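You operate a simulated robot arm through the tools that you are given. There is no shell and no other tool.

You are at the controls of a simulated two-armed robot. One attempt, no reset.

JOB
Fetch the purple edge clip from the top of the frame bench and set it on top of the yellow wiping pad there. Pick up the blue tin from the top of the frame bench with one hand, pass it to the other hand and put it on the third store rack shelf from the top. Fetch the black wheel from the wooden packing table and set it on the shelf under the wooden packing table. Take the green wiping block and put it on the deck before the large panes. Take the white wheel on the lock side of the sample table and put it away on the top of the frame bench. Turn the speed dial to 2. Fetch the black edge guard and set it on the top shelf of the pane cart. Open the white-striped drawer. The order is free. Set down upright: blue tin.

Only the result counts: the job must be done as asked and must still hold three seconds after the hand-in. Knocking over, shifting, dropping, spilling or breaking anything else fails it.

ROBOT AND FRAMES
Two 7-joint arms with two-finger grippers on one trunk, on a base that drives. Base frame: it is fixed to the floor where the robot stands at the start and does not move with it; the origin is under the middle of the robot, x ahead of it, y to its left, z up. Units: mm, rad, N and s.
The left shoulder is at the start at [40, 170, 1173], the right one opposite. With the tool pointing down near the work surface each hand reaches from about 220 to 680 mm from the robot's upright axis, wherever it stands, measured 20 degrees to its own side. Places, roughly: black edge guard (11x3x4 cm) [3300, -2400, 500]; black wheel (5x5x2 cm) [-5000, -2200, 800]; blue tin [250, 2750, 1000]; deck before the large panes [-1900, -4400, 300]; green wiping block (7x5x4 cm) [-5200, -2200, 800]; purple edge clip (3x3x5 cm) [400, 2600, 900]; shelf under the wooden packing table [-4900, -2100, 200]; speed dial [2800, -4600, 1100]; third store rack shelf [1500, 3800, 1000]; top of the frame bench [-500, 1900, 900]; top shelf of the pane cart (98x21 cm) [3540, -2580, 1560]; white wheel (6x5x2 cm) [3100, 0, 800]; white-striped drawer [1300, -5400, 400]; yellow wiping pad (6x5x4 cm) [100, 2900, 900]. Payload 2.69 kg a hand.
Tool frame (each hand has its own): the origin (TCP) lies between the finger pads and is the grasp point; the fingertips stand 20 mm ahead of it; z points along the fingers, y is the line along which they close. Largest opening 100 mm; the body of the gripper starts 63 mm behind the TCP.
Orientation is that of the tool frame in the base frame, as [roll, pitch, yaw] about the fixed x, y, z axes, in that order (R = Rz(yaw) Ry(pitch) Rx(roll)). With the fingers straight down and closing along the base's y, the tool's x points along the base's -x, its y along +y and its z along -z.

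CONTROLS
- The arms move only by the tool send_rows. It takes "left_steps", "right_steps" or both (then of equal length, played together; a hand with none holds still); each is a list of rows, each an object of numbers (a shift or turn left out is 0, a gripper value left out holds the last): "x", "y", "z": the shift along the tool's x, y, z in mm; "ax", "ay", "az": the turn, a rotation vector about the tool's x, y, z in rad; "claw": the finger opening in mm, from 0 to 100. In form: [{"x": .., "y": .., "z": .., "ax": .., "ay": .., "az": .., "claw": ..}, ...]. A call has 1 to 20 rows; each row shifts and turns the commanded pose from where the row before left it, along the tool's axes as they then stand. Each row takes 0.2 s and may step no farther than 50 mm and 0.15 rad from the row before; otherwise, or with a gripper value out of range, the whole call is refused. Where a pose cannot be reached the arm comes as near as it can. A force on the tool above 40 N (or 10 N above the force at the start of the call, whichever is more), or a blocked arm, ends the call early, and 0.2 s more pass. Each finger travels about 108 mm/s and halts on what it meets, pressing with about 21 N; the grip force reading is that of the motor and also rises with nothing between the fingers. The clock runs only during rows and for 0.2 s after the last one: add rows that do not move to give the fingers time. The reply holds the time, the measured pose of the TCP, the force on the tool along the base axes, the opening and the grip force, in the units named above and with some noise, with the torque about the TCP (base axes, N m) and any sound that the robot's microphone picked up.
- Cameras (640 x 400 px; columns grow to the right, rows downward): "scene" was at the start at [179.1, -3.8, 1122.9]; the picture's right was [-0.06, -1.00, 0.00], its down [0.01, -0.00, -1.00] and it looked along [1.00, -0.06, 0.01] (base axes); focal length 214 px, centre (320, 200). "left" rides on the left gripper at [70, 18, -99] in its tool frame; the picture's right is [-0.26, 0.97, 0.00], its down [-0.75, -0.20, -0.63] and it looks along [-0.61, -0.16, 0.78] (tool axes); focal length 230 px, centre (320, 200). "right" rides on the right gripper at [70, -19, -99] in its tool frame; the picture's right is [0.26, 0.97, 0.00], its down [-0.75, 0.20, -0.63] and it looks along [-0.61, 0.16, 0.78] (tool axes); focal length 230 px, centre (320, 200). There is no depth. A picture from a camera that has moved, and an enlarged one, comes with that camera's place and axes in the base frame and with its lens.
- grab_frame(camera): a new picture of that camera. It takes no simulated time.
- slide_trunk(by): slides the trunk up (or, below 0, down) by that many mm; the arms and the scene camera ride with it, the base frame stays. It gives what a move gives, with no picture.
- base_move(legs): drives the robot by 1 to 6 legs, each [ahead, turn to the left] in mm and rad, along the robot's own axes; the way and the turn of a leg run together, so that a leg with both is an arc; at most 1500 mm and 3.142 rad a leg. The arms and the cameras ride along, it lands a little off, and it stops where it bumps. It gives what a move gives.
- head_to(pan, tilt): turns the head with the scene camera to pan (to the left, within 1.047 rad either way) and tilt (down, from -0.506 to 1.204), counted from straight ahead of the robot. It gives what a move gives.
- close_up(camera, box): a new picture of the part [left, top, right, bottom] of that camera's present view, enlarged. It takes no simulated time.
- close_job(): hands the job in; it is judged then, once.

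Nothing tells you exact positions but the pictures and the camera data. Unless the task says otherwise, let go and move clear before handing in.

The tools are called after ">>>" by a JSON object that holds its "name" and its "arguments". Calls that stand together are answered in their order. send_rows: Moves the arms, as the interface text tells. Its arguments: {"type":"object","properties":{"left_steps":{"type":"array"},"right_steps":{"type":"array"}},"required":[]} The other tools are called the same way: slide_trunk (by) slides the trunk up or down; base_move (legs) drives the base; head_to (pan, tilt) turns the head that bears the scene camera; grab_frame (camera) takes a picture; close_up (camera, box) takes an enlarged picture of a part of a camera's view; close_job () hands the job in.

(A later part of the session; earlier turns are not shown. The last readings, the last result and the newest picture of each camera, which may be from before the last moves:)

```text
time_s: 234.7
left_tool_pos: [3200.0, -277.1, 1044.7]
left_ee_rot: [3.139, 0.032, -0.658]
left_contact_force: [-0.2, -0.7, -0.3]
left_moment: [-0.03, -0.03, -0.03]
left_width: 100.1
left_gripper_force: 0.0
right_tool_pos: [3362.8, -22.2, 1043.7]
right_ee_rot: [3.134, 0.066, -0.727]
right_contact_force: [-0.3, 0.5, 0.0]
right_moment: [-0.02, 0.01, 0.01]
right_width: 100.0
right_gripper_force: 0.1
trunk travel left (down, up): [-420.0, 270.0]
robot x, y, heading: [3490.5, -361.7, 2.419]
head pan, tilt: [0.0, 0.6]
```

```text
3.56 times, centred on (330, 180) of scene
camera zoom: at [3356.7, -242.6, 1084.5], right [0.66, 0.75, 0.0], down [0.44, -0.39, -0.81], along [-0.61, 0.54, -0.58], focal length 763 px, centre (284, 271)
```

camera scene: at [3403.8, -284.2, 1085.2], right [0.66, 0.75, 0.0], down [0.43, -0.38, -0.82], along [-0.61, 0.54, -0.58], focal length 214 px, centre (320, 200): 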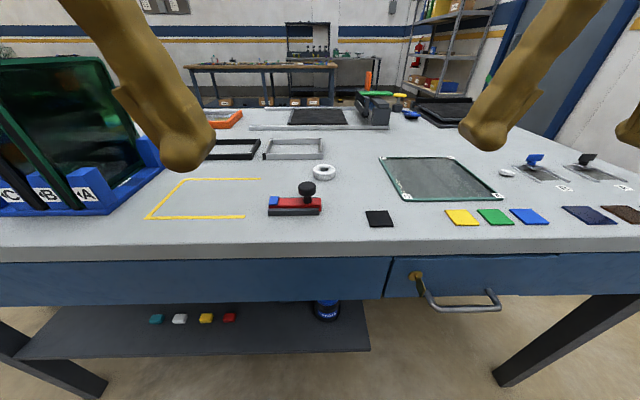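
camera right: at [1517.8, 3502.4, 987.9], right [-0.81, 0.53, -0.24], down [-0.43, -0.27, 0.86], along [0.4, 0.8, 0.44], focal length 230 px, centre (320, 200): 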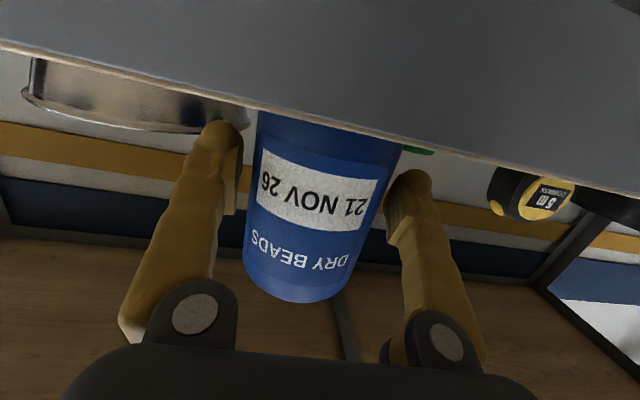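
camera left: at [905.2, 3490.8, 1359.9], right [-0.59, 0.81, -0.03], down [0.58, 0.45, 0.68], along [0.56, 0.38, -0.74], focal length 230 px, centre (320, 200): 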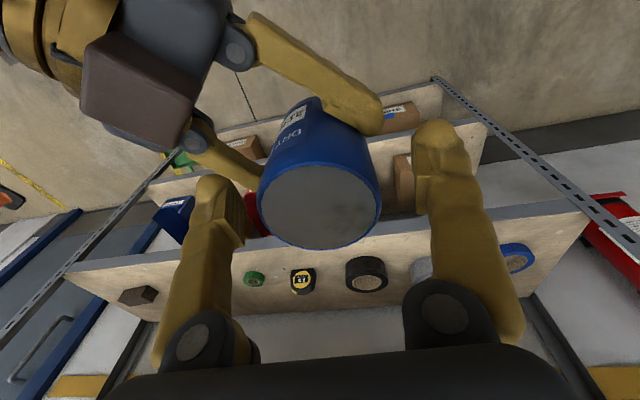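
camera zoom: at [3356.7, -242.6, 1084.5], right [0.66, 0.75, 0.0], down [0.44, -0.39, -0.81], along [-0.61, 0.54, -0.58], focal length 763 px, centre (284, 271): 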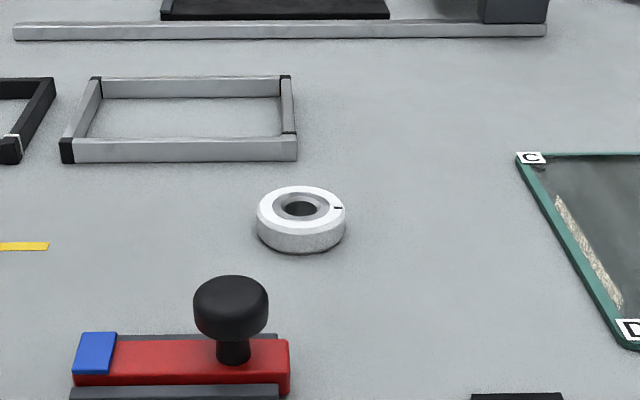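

>>> {"name": "send_rows", "arguments": {"left_steps": [{"x": -37.4, "y": -22.4, "ay": 0.005}, {"x": -37.4, "y": -22.4, "ay": 0.005}, {"x": -37.4, "y": -22.4, "z": 5, "ay": 0.005}, {"x": -37.4, "y": -22.4, "z": 8, "ay": 0.005}, {"x": -37.4, "y": -22.4, "z": 10, "ay": 0.005}, {"x": -37.4, "y": -22.4, "z": 15}, {"x": -37.4, "y": -22.4, "z": 15}, {}, {}]}}

>>> {"name": "grab_frame", "arguments": {"camera": "left"}}

>>> {"name": "grab_frame", "arguments": {"camera": "scene"}}

```text
time_s: 236.9
left_tool_pos: [3066.9, -15.5, 1050.4]
left_ee_rot: [-3.084, 0.073, -0.581]
left_contact_force: [0.0, -0.7, 0.3]
left_moment: [0.05, 0.08, 0.02]
left_width: 99.8
left_gripper_force: 0.0
right_tool_pos: [3383.2, -38.7, 1051.6]
right_ee_rot: [3.136, 0.09, -0.725]
right_contact_force: [1.1, -1.4, -0.3]
right_moment: [0.09, 0.09, -0.01]
right_width: 100.0
right_gripper_force: 0.1
trunk travel left (down, up): [-420.0, 270.0]
robot x, y, heading: [3489.6, -365.0, 2.419]
head pan, tilt: [0.0, 0.6]
stopped in row 9 (left hand): the arm was blocked; the commanded pose is now the measured one
```

```text
taken
camera left: at [3118.0, -78.2, 1143.0], right [-0.75, -0.66, -0.03], down [-0.5, 0.52, 0.69], along [-0.44, 0.54, -0.72], focal length 230 px, centre (320, 200)
```

left: 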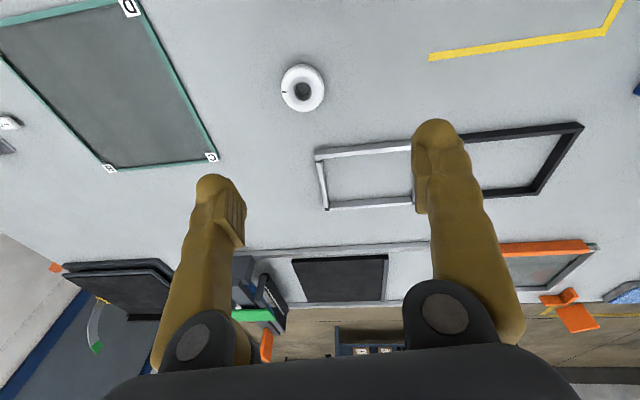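

```text
taken
camera scene: at [3361.6, -247.8, 1085.9], right [0.66, 0.75, 0.0], down [0.43, -0.38, -0.82], along [-0.61, 0.54, -0.58], focal length 214 px, centre (320, 200)
```

scene: 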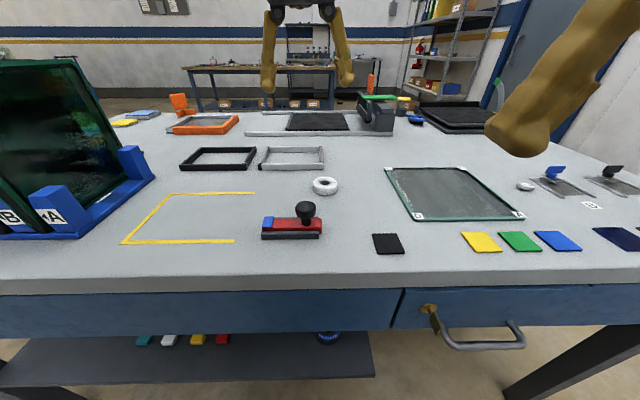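

The left arm doesn't reach well at the centre line; it needs the target ~20° to its own side. I'll back off slightly and turn right so the wheel lies to the left.

>>> {"name": "base_move", "arguments": {"legs": [[-50, 0], [0, -0.35]]}}

>>> {"name": "send_rows", "arguments": {"left_steps": [{}, {}, {}]}}

>>> {"name": "grab_frame", "arguments": {"camera": "left"}}

```text
time_s: 238.9
left_tool_pos: [3243.6, 81.3, 1047.2]
left_ee_rot: [-3.082, 0.066, -0.923]
left_contact_force: [0.6, -0.9, -0.5]
left_moment: [-0.04, -0.01, -0.01]
left_width: 99.9
left_gripper_force: 0.0
right_tool_pos: [3533.4, -49.0, 1050.3]
right_ee_rot: [3.134, 0.086, -1.073]
right_contact_force: [-0.1, -0.5, 0.3]
right_moment: [-0.01, -0.02, -0.02]
right_width: 99.9
right_gripper_force: 0.0
trunk travel left (down, up): [-420.0, 270.0]
robot x, y, heading: [3524.7, -400.8, 2.074]
head pan, tilt: [0.0, 0.6]
```

```text
time_s: 239.3
left_tool_pos: [3264.3, 51.7, 1068.0]
left_ee_rot: [-3.08, 0.103, -0.918]
left_contact_force: [1.3, 1.3, -0.1]
left_moment: [-0.01, 0.25, 0.02]
left_width: 99.8
left_gripper_force: 0.0
right_tool_pos: [3545.0, -70.1, 1049.6]
right_ee_rot: [3.111, 0.096, -1.081]
right_contact_force: [1.2, 2.3, -1.8]
right_moment: [-0.09, 0.17, 0.04]
right_width: 99.9
right_gripper_force: 0.1
trunk travel left (down, up): [-420.0, 270.0]
robot x, y, heading: [3526.0, -401.7, 2.075]
head pan, tilt: [0.0, 0.6]
stopped in row 1 (right hand): the arm was blocked; the commanded pose is now the measured one
```

```text
taken
camera left: at [3294.3, -26.5, 1158.4], right [-0.93, -0.37, -0.03], down [-0.28, 0.64, 0.72], along [-0.25, 0.67, -0.7], focal length 230 px, centre (320, 200)
```

left: 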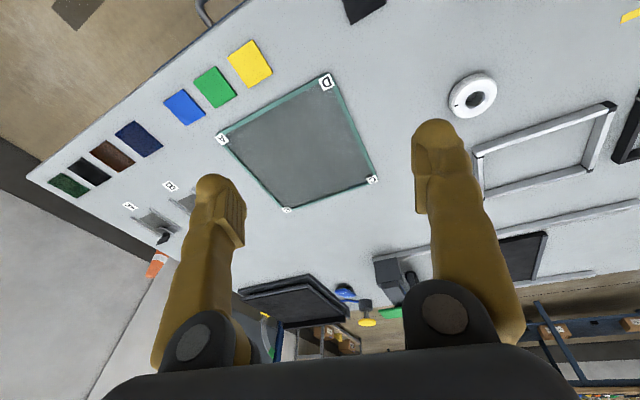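

The right hand has crept too close to the body; I'll push it forward a bit while moving the left hand toward the wheel.

>>> {"name": "send_rows", "arguments": {"right_steps": [{"x": -12, "z": -4}, {"x": -15, "z": -5, "ay": 0.02}, {"x": -15, "z": -5, "ay": 0.02}, {"x": -15, "z": -5, "ay": 0.02}, {"x": -15, "z": -5, "ay": 0.02}, {"x": -15}, {}]}}

```text
time_s: 240.9
left_tool_pos: [3259.1, 50.9, 1066.8]
left_ee_rot: [-3.076, 0.101, -0.915]
left_contact_force: [0.5, 0.3, -1.1]
left_moment: [0.01, -0.01, 0.02]
left_width: 99.9
left_gripper_force: 0.0
right_tool_pos: [3514.8, -6.2, 1083.5]
right_ee_rot: [3.132, 0.02, -1.071]
right_contact_force: [0.4, -0.6, 0.5]
right_moment: [0.02, -0.03, 0.01]
right_width: 99.9
right_gripper_force: 0.0
trunk travel left (down, up): [-420.0, 270.0]
robot x, y, heading: [3524.8, -396.8, 2.073]
head pan, tilt: [0.0, 0.6]
```

>>> {"name": "send_rows", "arguments": {"left_steps": [{"ay": 0.033, "ax": -0.022, "z": -5}, {"ay": 0.033, "ax": -0.022, "z": -5}, {"ay": 0.033, "ax": -0.022}, {"x": -11.5, "y": 27}, {"x": -11.5, "y": 27}, {"x": -11.5, "y": 27}, {"x": -11.5, "y": 27}, {"x": -11.5, "y": 27}, {"x": -11.5, "y": 27, "z": 10}, {"z": 20}, {"z": 20}, {}, {}]}}

>>> {"name": "grab_frame", "arguments": {"camera": "left"}}

>>> {"name": "grab_frame", "arguments": {"camera": "scene"}}

```text
time_s: 243.7
left_tool_pos: [3089.6, 7.1, 1026.2]
left_ee_rot: [3.142, 0.001, -0.92]
left_contact_force: [-0.2, 0.1, -0.1]
left_moment: [0.01, 0.01, 0.03]
left_width: 99.8
left_gripper_force: 0.0
right_tool_pos: [3513.5, -5.7, 1083.5]
right_ee_rot: [3.131, 0.021, -1.073]
right_contact_force: [-0.8, 0.2, 0.0]
right_moment: [0.01, 0.01, -0.02]
right_width: 99.7
right_gripper_force: 0.0
trunk travel left (down, up): [-420.0, 270.0]
robot x, y, heading: [3523.5, -395.5, 2.071]
head pan, tilt: [0.0, 0.6]
```

```text
taken
camera left: at [3116.4, -60.6, 1125.2], right [-0.93, -0.38, 0.0], down [-0.29, 0.72, 0.63], along [-0.24, 0.58, -0.78], focal length 230 px, centre (320, 200)
```

left: 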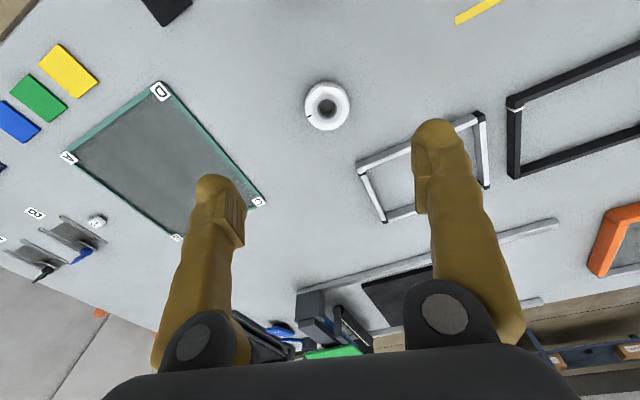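

```text
taken
camera scene: at [3439.7, -242.1, 1085.0], right [0.88, 0.48, 0.0], down [0.28, -0.51, -0.82], along [-0.39, 0.71, -0.58], focal length 214 px, centre (320, 200)
```

scene: 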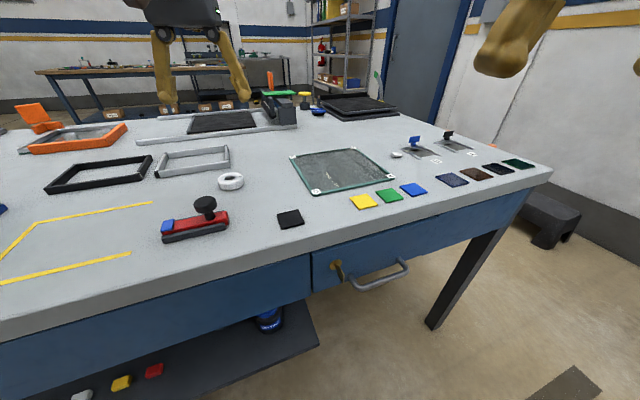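

Hand is above the wheel. Descending to z ≈ 930 for a refined look.

>>> {"name": "send_rows", "arguments": {"left_steps": [{"x": -2.5, "y": 4.5, "z": 24}, {"z": 24}, {"z": 24}, {"z": 24}, {}, {}]}}

>>> {"name": "grab_frame", "arguments": {"camera": "left"}}

```text
time_s: 245.1
left_tool_pos: [3085.3, 5.0, 928.3]
left_ee_rot: [3.141, -0.001, -0.92]
left_contact_force: [0.0, -0.2, -0.3]
left_moment: [0.0, 0.0, -0.01]
left_width: 99.8
left_gripper_force: 0.2
right_tool_pos: [3513.9, -5.6, 1083.2]
right_ee_rot: [3.13, 0.02, -1.072]
right_contact_force: [-0.2, -0.8, 0.2]
right_moment: [-0.01, 0.03, 0.0]
right_width: 100.0
right_gripper_force: 0.1
trunk travel left (down, up): [-420.0, 270.0]
robot x, y, heading: [3524.4, -399.5, 2.075]
head pan, tilt: [0.0, 0.6]
```

```text
taken
camera left: at [3112.4, -63.0, 1027.6], right [-0.93, -0.38, 0.0], down [-0.29, 0.72, 0.63], along [-0.24, 0.58, -0.78], focal length 230 px, centre (320, 200)
```

left: 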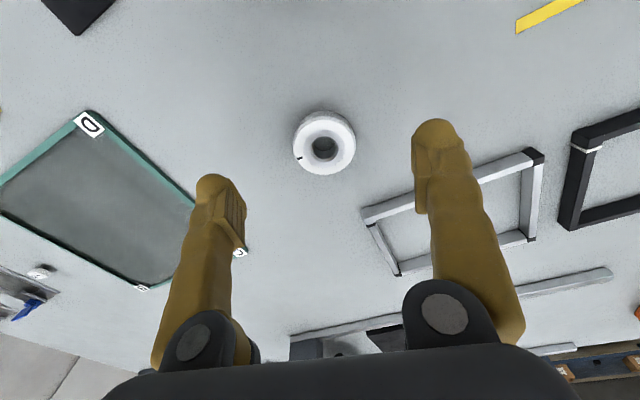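

Wheel centre ≈ (3079, 7). Correcting, descending to TCP z ≈ 869 and gripping.

>>> {"name": "send_rows", "arguments": {"left_steps": [{"x": -5.5, "y": 3.3, "claw": 80}, {"z": 20}, {"z": 20}, {"z": 12}, {"z": 6}, {}, {}]}}

>>> {"name": "grab_frame", "arguments": {"camera": "left"}}

```text
time_s: 246.7
left_tool_pos: [3076.9, 9.8, 872.1]
left_ee_rot: [-3.142, 0.002, -0.919]
left_contact_force: [-0.2, -0.1, -1.5]
left_moment: [-0.01, 0.0, 0.0]
left_width: 80.1
left_gripper_force: 0.1
right_tool_pos: [3513.2, -5.6, 1083.0]
right_ee_rot: [3.131, 0.02, -1.072]
right_contact_force: [0.2, -1.2, 0.0]
right_moment: [-0.03, -0.02, -0.01]
right_width: 99.6
right_gripper_force: 0.0
trunk travel left (down, up): [-420.0, 270.0]
robot x, y, heading: [3524.8, -400.0, 2.071]
head pan, tilt: [0.0, 0.6]
```

```text
taken
camera left: at [3105.1, -57.3, 971.4], right [-0.93, -0.38, 0.0], down [-0.29, 0.72, 0.63], along [-0.24, 0.58, -0.78], focal length 230 px, centre (320, 200)
```

left: 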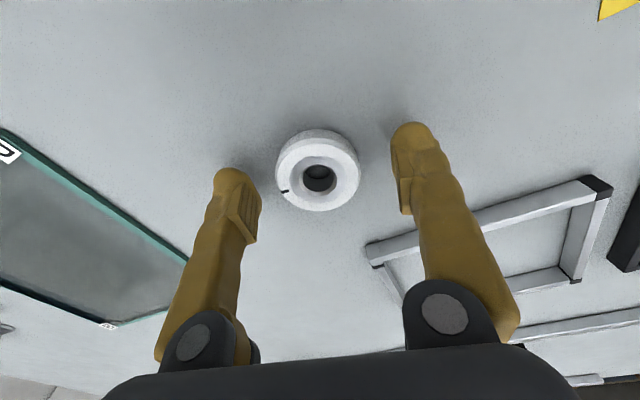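

>>> {"name": "send_rows", "arguments": {"left_steps": [{"x": 3.5, "z": 3.5}, {}, {"claw": 40}, {}, {}, {}]}}

>>> {"name": "grab_frame", "arguments": {"camera": "left"}}

```text
time_s: 248.1
left_tool_pos: [3079.3, 7.6, 869.7]
left_ee_rot: [-3.141, 0.003, -0.92]
left_contact_force: [-0.4, 0.3, 0.8]
left_moment: [-0.04, 0.0, -0.02]
left_width: 49.7
left_gripper_force: 21.0
right_tool_pos: [3515.3, -6.8, 1083.7]
right_ee_rot: [3.132, 0.018, -1.071]
right_contact_force: [0.0, 0.1, 0.3]
right_moment: [-0.01, 0.01, 0.01]
right_width: 99.9
right_gripper_force: 0.0
trunk travel left (down, up): [-420.0, 270.0]
robot x, y, heading: [3522.6, -398.5, 2.076]
head pan, tilt: [0.0, 0.6]
```

```text
taken
camera left: at [3107.1, -60.4, 968.5], right [-0.93, -0.38, 0.0], down [-0.29, 0.72, 0.63], along [-0.24, 0.58, -0.78], focal length 230 px, centre (320, 200)
```

left: 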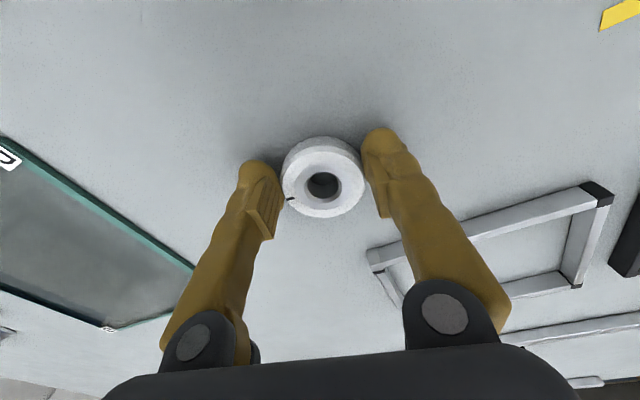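

Gripped at 49.7 mm. Lifting the wheel.

>>> {"name": "send_rows", "arguments": {"left_steps": [{"z": -8}, {"z": -20}, {"z": -30}, {"z": -40}, {"z": -40}, {"z": -40}, {"z": -40}, {"x": 20}, {"x": 30}, {}]}}

>>> {"name": "grab_frame", "arguments": {"camera": "left"}}

>>> {"name": "grab_frame", "arguments": {"camera": "scene"}}

```text
time_s: 250.3
left_tool_pos: [3109.9, -28.9, 1083.7]
left_ee_rot: [3.141, -0.002, -0.921]
left_contact_force: [0.4, -0.2, 0.0]
left_moment: [-0.04, -0.05, 0.02]
left_width: 49.3
left_gripper_force: 21.2
right_tool_pos: [3514.6, -4.9, 1083.5]
right_ee_rot: [3.132, 0.019, -1.072]
right_contact_force: [-0.2, 0.1, 1.0]
right_moment: [0.01, 0.0, -0.01]
right_width: 99.8
right_gripper_force: 0.0
trunk travel left (down, up): [-420.0, 270.0]
robot x, y, heading: [3525.2, -400.0, 2.07]
head pan, tilt: [0.0, 0.6]
```

```text
taken
camera left: at [3137.1, -97.4, 1184.0], right [-0.93, -0.38, 0.0], down [-0.29, 0.72, 0.63], along [-0.24, 0.58, -0.78], focal length 230 px, centre (320, 200)
```

left: 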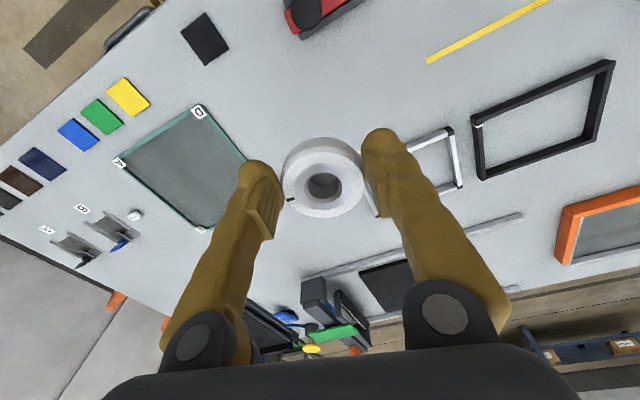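

```text
taken
camera scene: at [3439.4, -241.6, 1084.9], right [0.88, 0.48, 0.0], down [0.28, -0.51, -0.81], along [-0.39, 0.71, -0.58], focal length 214 px, centre (320, 200)
```

scene: 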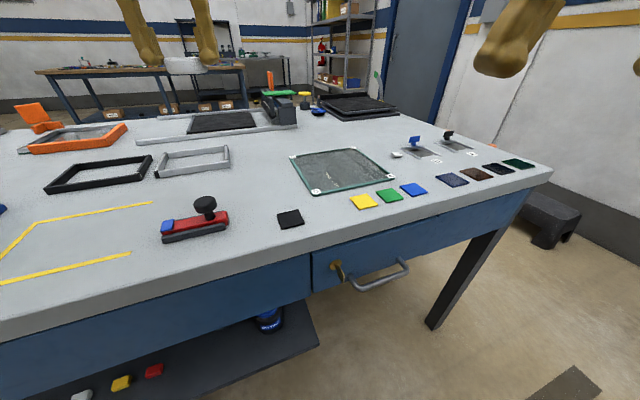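

The wheel is in hand. I'll pull it in closer, then drive back around to the frame bench.

>>> {"name": "send_rows", "arguments": {"left_steps": [{"x": 25}, {"x": 35}, {"x": 35}, {"x": 25}, {"z": -15}, {}]}}

>>> {"name": "base_move", "arguments": {"legs": [[0, 1.07], [0, 1.071], [1190, 0], [0, -1.0], [1350, 0]]}}

```text
time_s: 251.7
left_tool_pos: [3185.4, -127.5, 1099.1]
left_ee_rot: [3.141, -0.002, -0.921]
left_contact_force: [-0.6, 0.1, -0.2]
left_moment: [-0.02, -0.02, -0.01]
left_width: 49.6
left_gripper_force: 20.9
right_tool_pos: [3513.4, -5.9, 1083.3]
right_ee_rot: [3.13, 0.02, -1.071]
right_contact_force: [0.4, 0.5, 0.9]
right_moment: [0.02, -0.01, 0.03]
right_width: 100.0
right_gripper_force: 0.0
trunk travel left (down, up): [-420.0, 270.0]
robot x, y, heading: [3524.1, -398.4, 2.076]
head pan, tilt: [0.0, 0.6]
```

```text
time_s: 272.1
left_tool_pos: [1251.3, -1721.5, 1099.4]
left_ee_rot: [-3.141, 0.002, 0.214]
left_contact_force: [0.7, 0.2, -0.1]
left_moment: [-0.01, -0.01, -0.02]
left_width: 48.4
left_gripper_force: 21.1
right_tool_pos: [1279.6, -1369.6, 1083.3]
right_ee_rot: [3.132, 0.02, 0.065]
right_contact_force: [-0.2, -0.2, -0.7]
right_moment: [-0.02, 0.0, -0.01]
right_width: 99.9
right_gripper_force: 0.0
trunk travel left (down, up): [-420.0, 270.0]
robot x, y, heading: [1640.8, -1527.7, -3.07]
head pan, tilt: [0.0, 0.6]
```

>>> {"name": "base_move", "arguments": {"legs": [[0, -1.112], [1366, 0], [0, -0.513], [1400, 0], [1050, 0]]}}

>>> {"name": "grab_frame", "arguments": {"camera": "scene"}}

```text
time_s: 294.9
left_tool_pos: [876.5, 2490.5, 1106.0]
left_ee_rot: [-3.139, 0.018, -1.441]
left_contact_force: [0.9, 0.0, -1.1]
left_moment: [-0.02, -0.05, 0.02]
left_width: 48.2
left_gripper_force: 21.1
right_tool_pos: [1223.1, 2432.7, 1088.4]
right_ee_rot: [3.129, 0.036, -1.594]
right_contact_force: [0.1, 0.1, 0.6]
right_moment: [0.01, -0.01, -0.03]
right_width: 100.1
right_gripper_force: 0.0
trunk travel left (down, up): [-420.0, 270.0]
robot x, y, heading: [1036.5, 2104.4, 1.552]
head pan, tilt: [0.0, 0.6]
```

```text
taken
camera scene: at [1039.9, 2282.4, 1085.0], right [1.0, -0.02, 0.0], down [-0.01, -0.58, -0.82], along [0.01, 0.81, -0.58], focal length 214 px, centre (320, 200)
```

scene: 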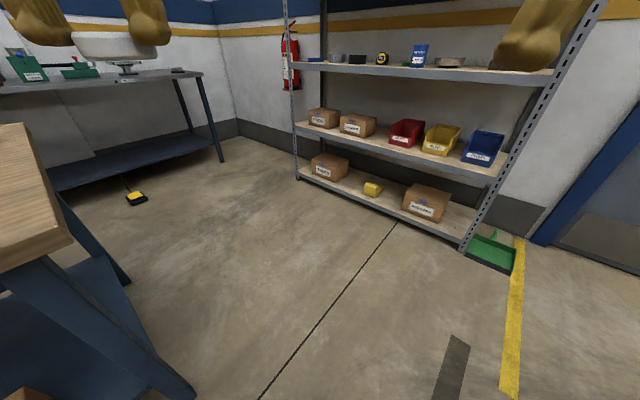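

I'm near the bench corner (the tin is visible standing on the rack). Turning toward the free spot near the bench's end corner.

>>> {"name": "base_move", "arguments": {"legs": [[0, 0.851], [160, 0], [0, -0.3]]}}

>>> {"name": "send_rows", "arguments": {"left_steps": [{}, {}, {}]}}

>>> {"name": "grab_frame", "arguments": {"camera": "scene"}}

>>> {"name": "grab_frame", "arguments": {"camera": "left"}}

```text
time_s: 299.5
left_tool_pos: [584.0, 2435.9, 1110.1]
left_ee_rot: [-3.139, 0.033, -0.877]
left_contact_force: [0.3, -0.2, 0.3]
left_moment: [-0.07, -0.05, -0.01]
left_width: 48.2
left_gripper_force: 20.5
right_tool_pos: [908.8, 2570.8, 1086.8]
right_ee_rot: [3.133, 0.03, -1.03]
right_contact_force: [1.0, 0.4, 0.1]
right_moment: [0.01, -0.01, 0.0]
right_width: 99.9
right_gripper_force: 0.1
trunk travel left (down, up): [-420.0, 270.0]
robot x, y, heading: [915.6, 2207.6, 2.116]
head pan, tilt: [0.0, 0.6]
```

```text
time_s: 299.9
left_tool_pos: [607.9, 2395.6, 1094.7]
left_ee_rot: [3.135, -0.024, -0.879]
left_contact_force: [-0.3, -0.3, -0.5]
left_moment: [-0.01, -0.03, -0.02]
left_width: 48.2
left_gripper_force: 21.2
right_tool_pos: [934.8, 2530.4, 1077.0]
right_ee_rot: [3.132, -0.023, -1.026]
right_contact_force: [0.0, -0.3, 0.2]
right_moment: [-0.02, -0.03, -0.01]
right_width: 99.7
right_gripper_force: 0.1
trunk travel left (down, up): [-420.0, 270.0]
robot x, y, heading: [915.8, 2209.0, 2.118]
head pan, tilt: [0.0, 0.6]
stopped in row 1 (right hand): the arm was blocked; the commanded pose is now the measured one
```

```text
taken
camera scene: at [825.0, 2359.0, 1085.2], right [0.85, 0.52, 0.0], down [0.3, -0.49, -0.82], along [-0.42, 0.7, -0.58], focal length 214 px, centre (320, 200)
```

scene: 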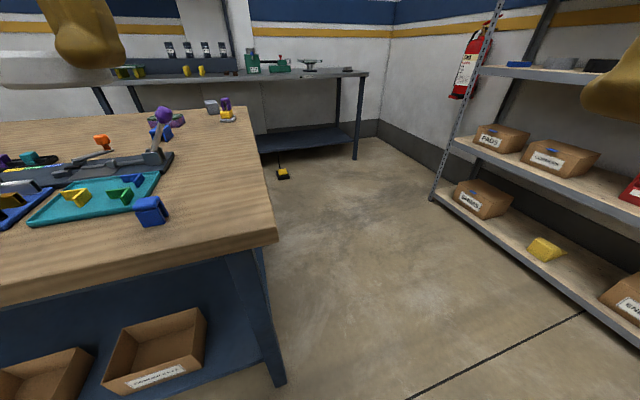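

```text
taken
camera left: at [637.1, 2332.5, 1196.3], right [-0.91, -0.42, 0.0], down [-0.33, 0.72, 0.61], along [-0.26, 0.55, -0.79], focal length 230 px, centre (320, 200)
```

left: 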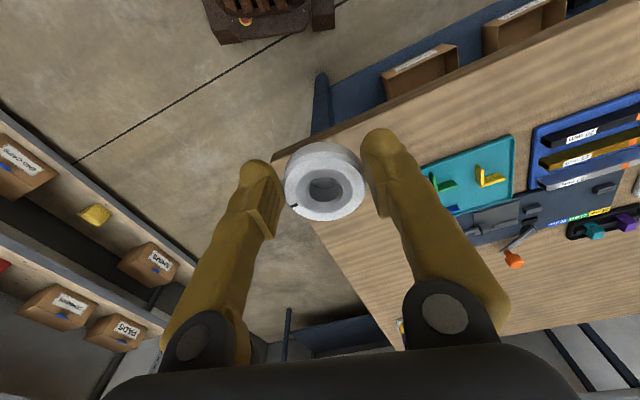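

The bench corner is clear apart from the blue clip. I'll move the wheel over a free spot near (478, 2578), and push the right hand forward too.

>>> {"name": "send_rows", "arguments": {"left_steps": [{"x": -30, "y": -2, "ay": -0.006}, {"x": -37, "y": -2.7, "ay": -0.006}, {"x": -37, "y": -2.7, "ay": -0.006}, {"x": -37, "y": -2.7, "ay": -0.006}, {"x": -37, "y": -2.7}, {"x": -37, "y": -2.7}, {"x": -8}, {}, {}], "right_steps": [{"x": -12, "z": -5}, {"x": -18, "z": -5}, {"x": -18, "z": -5, "ay": -0.01}, {"x": -18, "z": -5, "ay": -0.01}, {"x": -18, "z": -5}, {"x": -18, "z": -5}, {}, {}, {}]}}

>>> {"name": "grab_frame", "arguments": {"camera": "left"}}

>>> {"name": "grab_frame", "arguments": {"camera": "scene"}}

```text
time_s: 301.9
left_tool_pos: [476.2, 2585.5, 1126.4]
left_ee_rot: [-3.137, 0.064, -0.88]
left_contact_force: [0.9, -0.4, -0.7]
left_moment: [-0.01, 0.0, -0.02]
left_width: 48.2
left_gripper_force: 21.1
right_tool_pos: [879.8, 2622.5, 1125.4]
right_ee_rot: [3.132, 0.063, -1.025]
right_contact_force: [-0.4, -0.3, -0.2]
right_moment: [0.01, 0.01, 0.03]
right_width: 100.2
right_gripper_force: 0.1
trunk travel left (down, up): [-420.0, 270.0]
robot x, y, heading: [914.6, 2208.6, 2.117]
head pan, tilt: [0.0, 0.6]
```

```text
taken
camera left: at [509.9, 2513.8, 1222.1], right [-0.91, -0.42, 0.01], down [-0.3, 0.67, 0.68], along [-0.29, 0.61, -0.74], focal length 230 px, centre (320, 200)
```

left: 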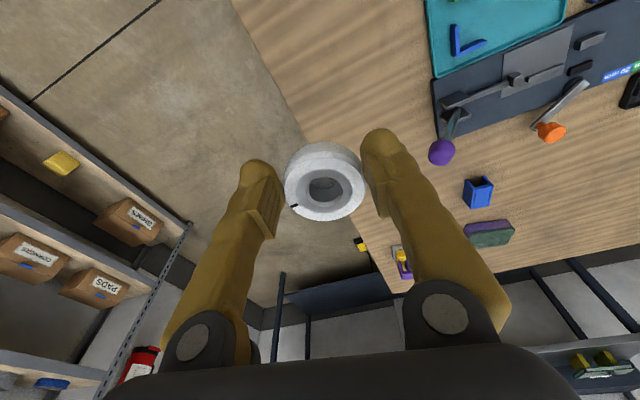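

```text
taken
camera scene: at [824.7, 2360.1, 1085.1], right [0.85, 0.52, 0.0], down [0.3, -0.49, -0.82], along [-0.42, 0.7, -0.58], focal length 214 px, centre (320, 200)
```

scene: 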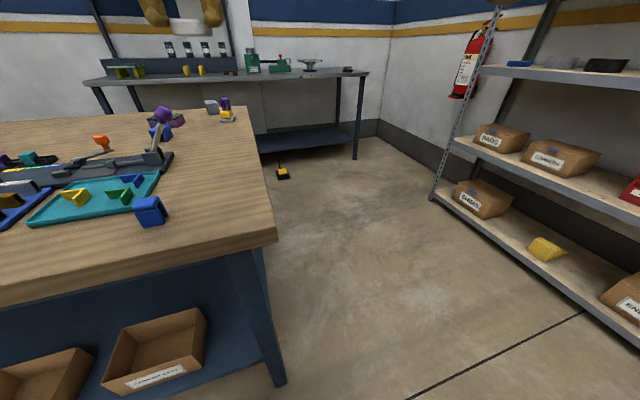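

>>> {"name": "send_rows", "arguments": {"left_steps": [{"ay": 0.03, "x": 8}, {"ay": 0.034, "x": 8}, {"z": 25}, {"z": 40}, {"z": 40}, {"z": 40}, {"z": 40}, {"z": 15}, {}, {}]}}

>>> {"name": "grab_frame", "arguments": {"camera": "left"}}

>>> {"name": "grab_frame", "arguments": {"camera": "scene"}}

```text
time_s: 304.1
left_tool_pos: [484.5, 2573.4, 925.9]
left_ee_rot: [-3.138, 0.001, -0.877]
left_contact_force: [0.2, -0.3, -0.4]
left_moment: [-0.01, 0.03, -0.02]
left_width: 48.4
left_gripper_force: 20.8
right_tool_pos: [879.3, 2622.7, 1124.2]
right_ee_rot: [3.13, 0.059, -1.025]
right_contact_force: [-0.8, 0.1, -0.5]
right_moment: [0.0, 0.01, 0.0]
right_width: 100.2
right_gripper_force: 0.1
trunk travel left (down, up): [-420.0, 270.0]
robot x, y, heading: [915.5, 2207.6, 2.113]
head pan, tilt: [0.0, 0.6]
```

```text
taken
camera left: at [514.2, 2506.2, 1025.4], right [-0.91, -0.42, 0.0], down [-0.33, 0.7, 0.63], along [-0.26, 0.57, -0.78], focal length 230 px, centre (320, 200)
```

left: 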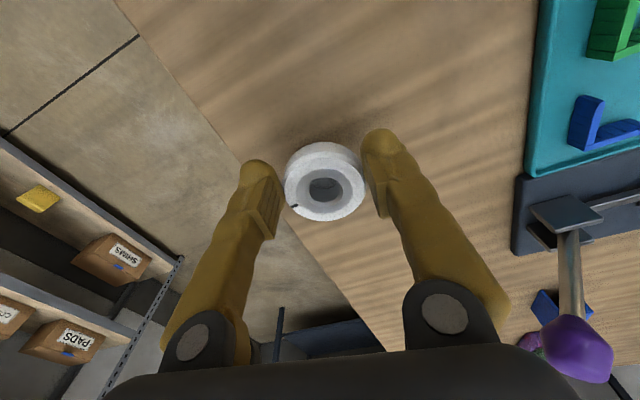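

```text
taken
camera scene: at [824.5, 2360.3, 1085.0], right [0.85, 0.52, 0.0], down [0.3, -0.49, -0.82], along [-0.42, 0.7, -0.58], focal length 214 px, centre (320, 200)
```

scene: 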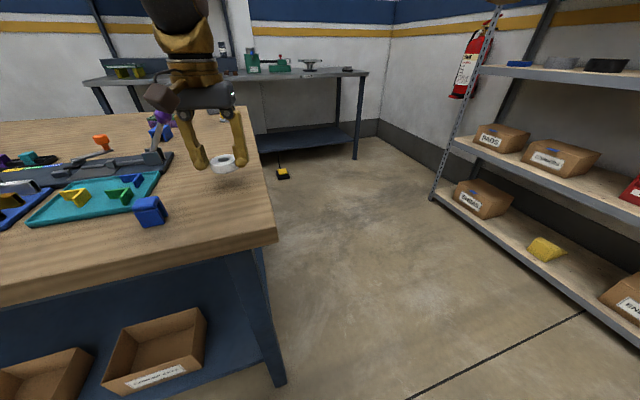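

>>> {"name": "send_rows", "arguments": {"left_steps": [{"y": 15}, {"z": 15}, {"z": 12}, {"z": 6}, {"z": 3}, {"z": 2}, {}, {}]}}

```text
time_s: 305.9
left_tool_pos: [472.4, 2563.1, 888.3]
left_ee_rot: [-3.137, 0.005, -0.879]
left_contact_force: [-0.6, -0.4, 13.3]
left_moment: [0.27, 0.31, 0.03]
left_width: 47.9
left_gripper_force: 21.0
right_tool_pos: [879.8, 2622.0, 1125.4]
right_ee_rot: [3.132, 0.062, -1.025]
right_contact_force: [0.4, -0.2, 0.4]
right_moment: [0.0, -0.03, 0.0]
right_width: 99.9
right_gripper_force: 0.1
trunk travel left (down, up): [-420.0, 270.0]
robot x, y, heading: [914.0, 2202.8, 2.121]
head pan, tilt: [0.0, 0.6]
```

Contact. Releasing the wheel and lifting away.

>>> {"name": "send_rows", "arguments": {"left_steps": [{"claw": 53}, {"claw": 60}, {"claw": 72}, {}, {"z": -15}, {"z": -30}, {"z": -40}, {"z": -40}, {"z": -40}, {"z": -35}, {"x": 20}, {"x": 30}, {}]}}

>>> {"name": "grab_frame", "arguments": {"camera": "left"}}

>>> {"name": "grab_frame", "arguments": {"camera": "scene"}}

```text
time_s: 308.7
left_tool_pos: [506.0, 2525.8, 1088.0]
left_ee_rot: [-3.139, -0.002, -0.879]
left_contact_force: [0.0, 0.5, -0.2]
left_moment: [-0.04, -0.04, -0.01]
left_width: 72.0
left_gripper_force: 0.1
right_tool_pos: [880.0, 2623.1, 1124.1]
right_ee_rot: [3.131, 0.058, -1.027]
right_contact_force: [-0.2, -0.1, 0.6]
right_moment: [-0.02, 0.0, 0.0]
right_width: 100.2
right_gripper_force: 0.1
trunk travel left (down, up): [-420.0, 270.0]
robot x, y, heading: [915.9, 2202.7, 2.117]
head pan, tilt: [0.0, 0.6]
```

```text
taken
camera left: at [536.1, 2458.2, 1188.7], right [-0.91, -0.42, 0.0], down [-0.33, 0.7, 0.63], along [-0.26, 0.57, -0.78], focal length 230 px, centre (320, 200)
```

left: 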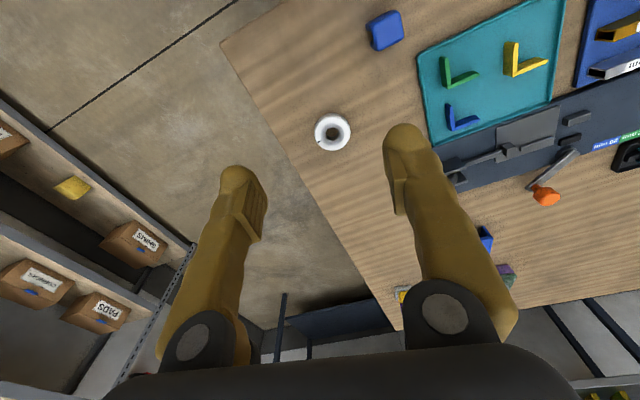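

```text
taken
camera scene: at [824.2, 2360.7, 1084.9], right [0.85, 0.52, 0.0], down [0.3, -0.5, -0.81], along [-0.42, 0.7, -0.58], focal length 214 px, centre (320, 200)
```

scene: 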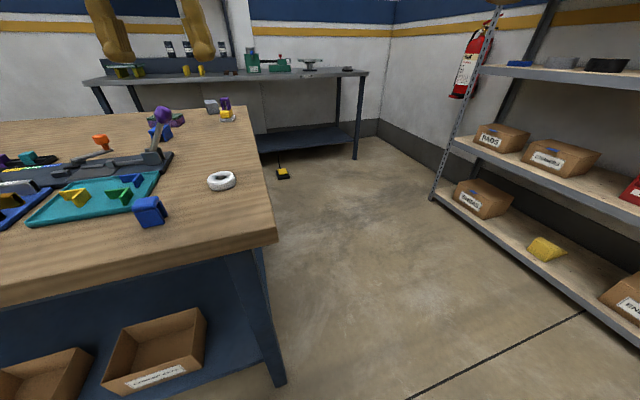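

The white wheel is set on the bench. Next the pane cart: I'll tuck the left hand and drive back down the room toward it.

>>> {"name": "send_rows", "arguments": {"left_steps": [{"x": 25, "z": -10, "claw": 100}, {"x": 30, "z": -10}, {"x": 25}, {}]}}

>>> {"name": "base_move", "arguments": {"legs": [[0, -1.837], [0, -1.837], [1280, 0], [1280, 0], [0, 0.527]]}}

```text
time_s: 309.7
left_tool_pos: [556.4, 2463.1, 1108.2]
left_ee_rot: [-3.138, -0.001, -0.88]
left_contact_force: [-0.6, -0.4, 0.0]
left_moment: [0.02, 0.01, 0.0]
left_width: 100.3
left_gripper_force: 0.0
right_tool_pos: [878.6, 2623.7, 1124.1]
right_ee_rot: [3.13, 0.059, -1.026]
right_contact_force: [0.6, 0.5, 0.0]
right_moment: [-0.01, 0.0, -0.01]
right_width: 100.2
right_gripper_force: 0.1
trunk travel left (down, up): [-420.0, 270.0]
robot x, y, heading: [917.7, 2204.9, 2.115]
head pan, tilt: [0.0, 0.6]
```

```text
time_s: 310.6
left_tool_pos: [581.9, 2436.5, 1122.3]
left_ee_rot: [-3.129, 0.031, -0.901]
left_contact_force: [-0.6, -0.3, 0.1]
left_moment: [0.05, 0.04, -0.02]
left_width: 100.2
left_gripper_force: 0.0
right_tool_pos: [907.3, 2588.7, 1128.1]
right_ee_rot: [3.13, 0.063, -1.042]
right_contact_force: [0.8, 0.3, 0.6]
right_moment: [0.08, 0.05, -0.01]
right_width: 99.8
right_gripper_force: 0.1
trunk travel left (down, up): [-420.0, 270.0]
robot x, y, heading: [917.6, 2207.5, 2.097]
head pan, tilt: [0.0, 0.6]
stopped in leg 1: the robot was blocked; the commanded pose is now the measured one
```

The turn was blocked right away; checking what's around the base.

>>> {"name": "grab_frame", "arguments": {"camera": "right"}}

>>> {"name": "grab_frame", "arguments": {"camera": "left"}}

>>> {"name": "base_move", "arguments": {"legs": [[-150, 0]]}}

```text
taken
camera right: at [962.3, 2532.3, 1221.9], right [-0.7, -0.71, 0.0], down [-0.52, 0.51, 0.68], along [-0.48, 0.48, -0.73], focal length 230 px, centre (320, 200)
```

right: 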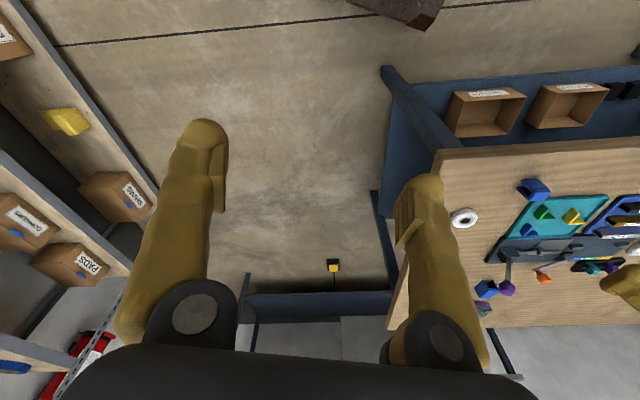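

```text
taken
camera left: at [610.9, 2366.6, 1219.2], right [-0.92, -0.4, 0.0], down [-0.3, 0.69, 0.66], along [-0.26, 0.6, -0.75], focal length 230 px, centre (320, 200)
```

left: 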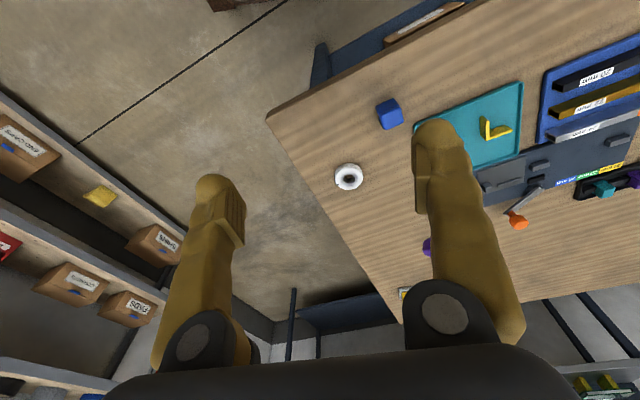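

```text
time_s: 312.0
left_tool_pos: [653.8, 2316.7, 1116.6]
left_ee_rot: [-3.129, 0.016, -0.904]
left_contact_force: [0.1, 0.8, -0.3]
left_moment: [-0.09, -0.06, -0.01]
left_width: 99.7
left_gripper_force: 0.0
right_tool_pos: [978.9, 2467.1, 1127.7]
right_ee_rot: [3.129, 0.069, -1.046]
right_contact_force: [-1.1, 0.9, -1.7]
right_moment: [-0.08, -0.04, -0.01]
right_width: 99.9
right_gripper_force: 0.0
trunk travel left (down, up): [-420.0, 270.0]
robot x, y, heading: [993.9, 2070.4, 2.094]
head pan, tilt: [0.0, 0.6]
```

>>> {"name": "base_move", "arguments": {"legs": [[0, -1.83]]}}

```text
time_s: 313.3
left_tool_pos: [717.2, 2293.6, 1102.2]
left_ee_rot: [-3.141, -0.043, -1.042]
left_contact_force: [0.7, -0.6, -0.3]
left_moment: [0.05, 0.06, 0.03]
left_width: 100.3
left_gripper_force: 0.1
right_tool_pos: [1060.5, 2398.1, 1108.4]
right_ee_rot: [3.133, -0.02, -1.181]
right_contact_force: [-0.2, -1.6, 1.0]
right_moment: [0.08, 0.05, 0.02]
right_width: 100.0
right_gripper_force: 0.0
trunk travel left (down, up): [-420.0, 270.0]
robot x, y, heading: [989.5, 2072.0, 1.964]
head pan, tilt: [0.0, 0.6]
stopped in leg 1: the robot was blocked; the commanded pose is now the measured one
```

Blocked again, with the arms swung inward. As before, I'll extend both arms forward and level them, then try the turn again.

>>> {"name": "send_rows", "arguments": {"left_steps": [{"x": -15}, {"x": -20, "ay": -0.014}, {"x": -20, "ay": -0.014}, {"x": -20, "ay": -0.014}, {"x": -20}, {"x": -20}, {}, {}], "right_steps": [{"x": -15}, {"x": -25, "ay": -0.01}, {"x": -25, "ay": -0.01}, {"x": -25}, {"x": -25}, {"x": -25}, {}, {}]}}

>>> {"name": "base_move", "arguments": {"legs": [[0, -0.5]]}}

```text
time_s: 315.1
left_tool_pos: [655.0, 2401.8, 1124.2]
left_ee_rot: [-3.129, 0.059, -1.041]
left_contact_force: [-1.4, -0.1, -0.7]
left_moment: [-0.01, 0.0, -0.01]
left_width: 99.9
left_gripper_force: 0.0
right_tool_pos: [1004.7, 2536.3, 1130.1]
right_ee_rot: [3.132, 0.061, -1.179]
right_contact_force: [0.4, 0.0, -0.1]
right_moment: [-0.03, -0.02, 0.03]
right_width: 100.1
right_gripper_force: 0.0
trunk travel left (down, up): [-420.0, 270.0]
robot x, y, heading: [992.2, 2070.3, 1.962]
head pan, tilt: [0.0, 0.6]
```

```text
time_s: 317.0
left_tool_pos: [852.6, 2523.2, 1123.7]
left_ee_rot: [-3.129, 0.062, -1.535]
left_contact_force: [0.3, 0.7, 0.7]
left_moment: [0.01, -0.01, 0.0]
left_width: 100.1
left_gripper_force: 0.2
right_tool_pos: [1222.9, 2474.4, 1131.1]
right_ee_rot: [3.13, 0.064, -1.676]
right_contact_force: [0.3, 0.0, 0.4]
right_moment: [0.01, -0.02, -0.01]
right_width: 100.1
right_gripper_force: 0.1
trunk travel left (down, up): [-420.0, 270.0]
robot x, y, heading: [992.2, 2070.6, 1.468]
head pan, tilt: [0.0, 0.6]
```

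That works with the arms extended. Continuing the drive toward the pane cart.

>>> {"name": "base_move", "arguments": {"legs": [[0, -1.528], [0, -1.528], [1210, 0], [1210, 0], [0, 0.55], [1450, 0]]}}

>>> {"name": "base_move", "arguments": {"legs": [[0, 0.63], [500, 0]]}}

>>> {"name": "head_to", "arguments": {"pan": 0, "tilt": 0.3}}

>>> {"name": "grab_frame", "arguments": {"camera": "scene"}}

```text
time_s: 344.8
left_tool_pos: [1826.3, -1925.7, 1130.7]
left_ee_rot: [-3.128, 0.073, 2.148]
left_contact_force: [-0.9, 0.2, 0.7]
left_moment: [0.01, 0.05, 0.02]
left_width: 100.0
left_gripper_force: 0.1
right_tool_pos: [1484.2, -2075.1, 1137.0]
right_ee_rot: [3.133, 0.078, 2.009]
right_contact_force: [-0.3, 1.0, 0.8]
right_moment: [0.01, 0.02, -0.01]
right_width: 100.3
right_gripper_force: 0.1
trunk travel left (down, up): [-420.0, 270.0]
robot x, y, heading: [1478.2, -1626.7, -1.132]
head pan, tilt: [0.0, 0.6]
```

```text
time_s: 349.6
left_tool_pos: [2360.8, -1871.2, 1137.0]
left_ee_rot: [-3.126, 0.092, 2.8]
left_contact_force: [0.8, -1.0, -0.3]
left_moment: [-0.02, -0.01, -0.01]
left_width: 100.0
left_gripper_force: 0.1
right_tool_pos: [2179.5, -2197.2, 1143.1]
right_ee_rot: [3.132, 0.094, 2.66]
right_contact_force: [0.1, -0.1, 0.3]
right_moment: [0.03, 0.02, 0.01]
right_width: 100.1
right_gripper_force: 0.0
trunk travel left (down, up): [-420.0, 270.0]
robot x, y, heading: [1921.9, -1848.4, -0.473]
head pan, tilt: [0.0, 0.6]
```

```text
time_s: 350.4
left_tool_pos: [2342.8, -1861.2, 1139.3]
left_ee_rot: [-3.125, 0.1, 2.8]
left_contact_force: [-0.1, 0.1, -0.5]
left_moment: [0.0, 0.01, -0.01]
left_width: 100.1
left_gripper_force: 0.0
right_tool_pos: [2161.6, -2189.2, 1141.5]
right_ee_rot: [3.133, 0.089, 2.662]
right_contact_force: [-0.3, -0.4, 0.3]
right_moment: [0.01, -0.01, 0.01]
right_width: 100.0
right_gripper_force: 0.0
trunk travel left (down, up): [-420.0, 270.0]
robot x, y, heading: [1920.3, -1846.2, -0.474]
head pan, tilt: [0.0, 0.3]
```

```text
taken
camera scene: at [2085.0, -1931.0, 1112.5], right [-0.46, -0.89, 0.0], down [-0.28, 0.14, -0.95], along [0.85, -0.43, -0.31], focal length 214 px, centre (320, 200)
```

scene: 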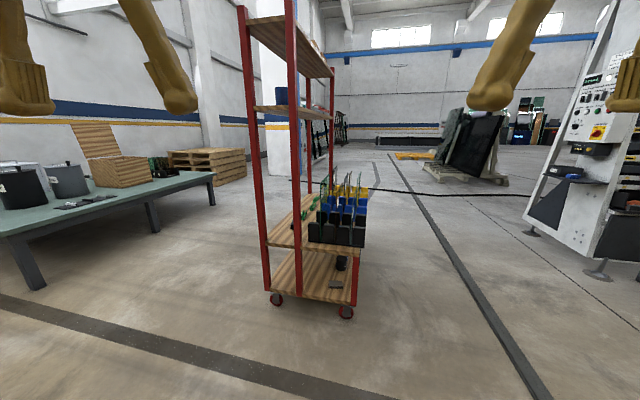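

I see the pane cart (red posts, four shelves). Zooming in.

>>> {"name": "close_up", "arguments": {"camera": "scene", "box": [230, 160, 400, 330]}}

>>> {"name": "close_up", "arguments": {"camera": "scene", "box": [220, 0, 380, 140]}}

>>> {"name": "close_up", "arguments": {"camera": "scene", "box": [480, 30, 640, 290]}}

```text
2.35 times, centred on (315, 245) of scene
camera zoom: at [2085.0, -1931.0, 1112.5], right [-0.46, -0.89, 0.0], down [-0.28, 0.14, -0.95], along [0.85, -0.43, -0.31], focal length 505 px, centre (332, 94)
```

zoom: 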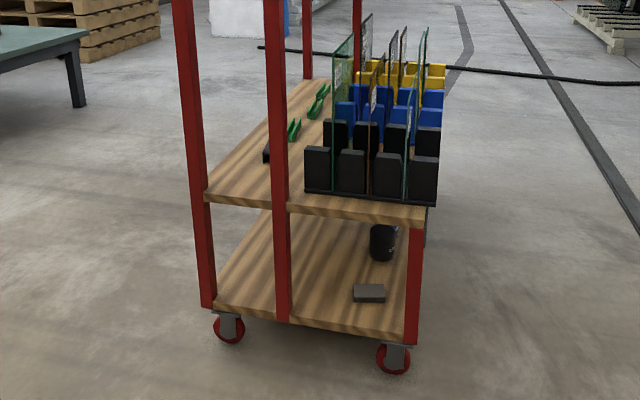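

```text
2.86 times, centred on (300, 70) of scene
camera zoom: at [2085.0, -1931.0, 1112.5], right [-0.46, -0.89, 0.0], down [-0.28, 0.14, -0.95], along [0.85, -0.43, -0.31], focal length 613 px, centre (377, 571)
```

zoom: 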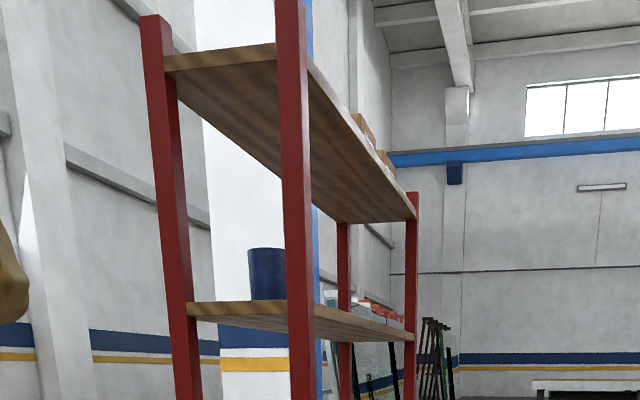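

```text
1.54 times, centred on (560, 160) of scene
camera zoom: at [2085.0, -1931.0, 1112.5], right [-0.46, -0.89, 0.0], down [-0.28, 0.14, -0.95], along [0.85, -0.43, -0.31], focal length 330 px, centre (-49, 262)
```

zoom: 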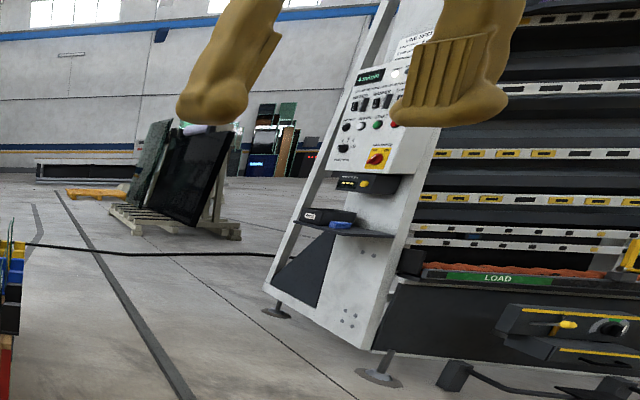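

The black edge guard lies on the cart's lower deck (z ≈ 480) under the upper shelves, best reached from the cart's long left side. I'll drive around to that side, keeping a good stand-off.

>>> {"name": "send_rows", "arguments": {"left_steps": [{"ay": 0.025, "x": -5}, {"ay": 0.025, "x": -5}, {"ay": 0.025}, {"ay": 0.025}, {}], "right_steps": [{"ay": 0.022, "x": -10}, {"ay": 0.022, "x": -10}, {"ay": 0.022, "x": -10}, {"ay": 0.022}, {}]}}

>>> {"name": "base_move", "arguments": {"legs": [[0, 0.849], [945, 0], [0, -0.669], [1270, 0], [0, -1.984]]}}

>>> {"name": "grab_frame", "arguments": {"camera": "scene"}}

```text
time_s: 351.6
left_tool_pos: [2353.7, -1867.3, 1143.1]
left_ee_rot: [-3.124, 0.007, 2.798]
left_contact_force: [0.8, 0.0, 0.3]
left_moment: [-0.01, 0.0, 0.04]
left_width: 100.2
left_gripper_force: 0.2
right_tool_pos: [2189.4, -2202.3, 1152.1]
right_ee_rot: [3.133, 0.024, 2.662]
right_contact_force: [-0.4, -0.4, 0.2]
right_moment: [0.0, -0.04, -0.03]
right_width: 100.0
right_gripper_force: 0.1
trunk travel left (down, up): [-420.0, 270.0]
robot x, y, heading: [1920.2, -1848.6, -0.475]
head pan, tilt: [0.0, 0.3]
```

```text
time_s: 371.6
left_tool_pos: [3897.4, -2408.5, 1142.9]
left_ee_rot: [-3.124, 0.006, 0.939]
left_contact_force: [-0.4, -0.1, 0.0]
left_moment: [0.01, -0.01, 0.02]
left_width: 99.8
left_gripper_force: 0.0
right_tool_pos: [3621.6, -2155.4, 1152.1]
right_ee_rot: [3.132, 0.022, 0.802]
right_contact_force: [0.6, -0.7, 0.0]
right_moment: [0.02, 0.03, 0.01]
right_width: 99.7
right_gripper_force: 0.0
trunk travel left (down, up): [-420.0, 270.0]
robot x, y, heading: [4041.6, -2006.0, -2.335]
head pan, tilt: [0.0, 0.3]
```

```text
taken
camera scene: at [3917.4, -2136.3, 1112.5], right [-0.72, 0.69, 0.0], down [0.22, 0.23, -0.95], along [-0.66, -0.69, -0.31], focal length 214 px, centre (320, 200)
```

scene: 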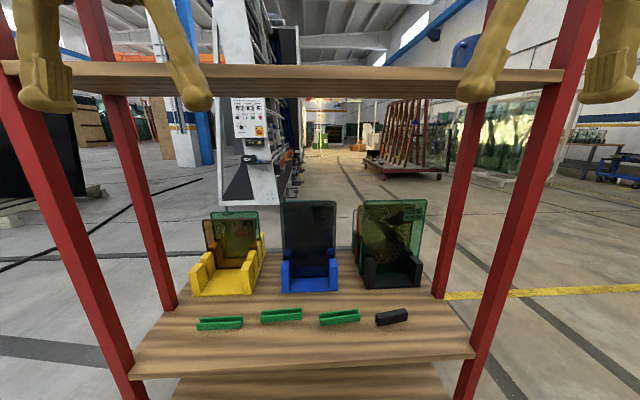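

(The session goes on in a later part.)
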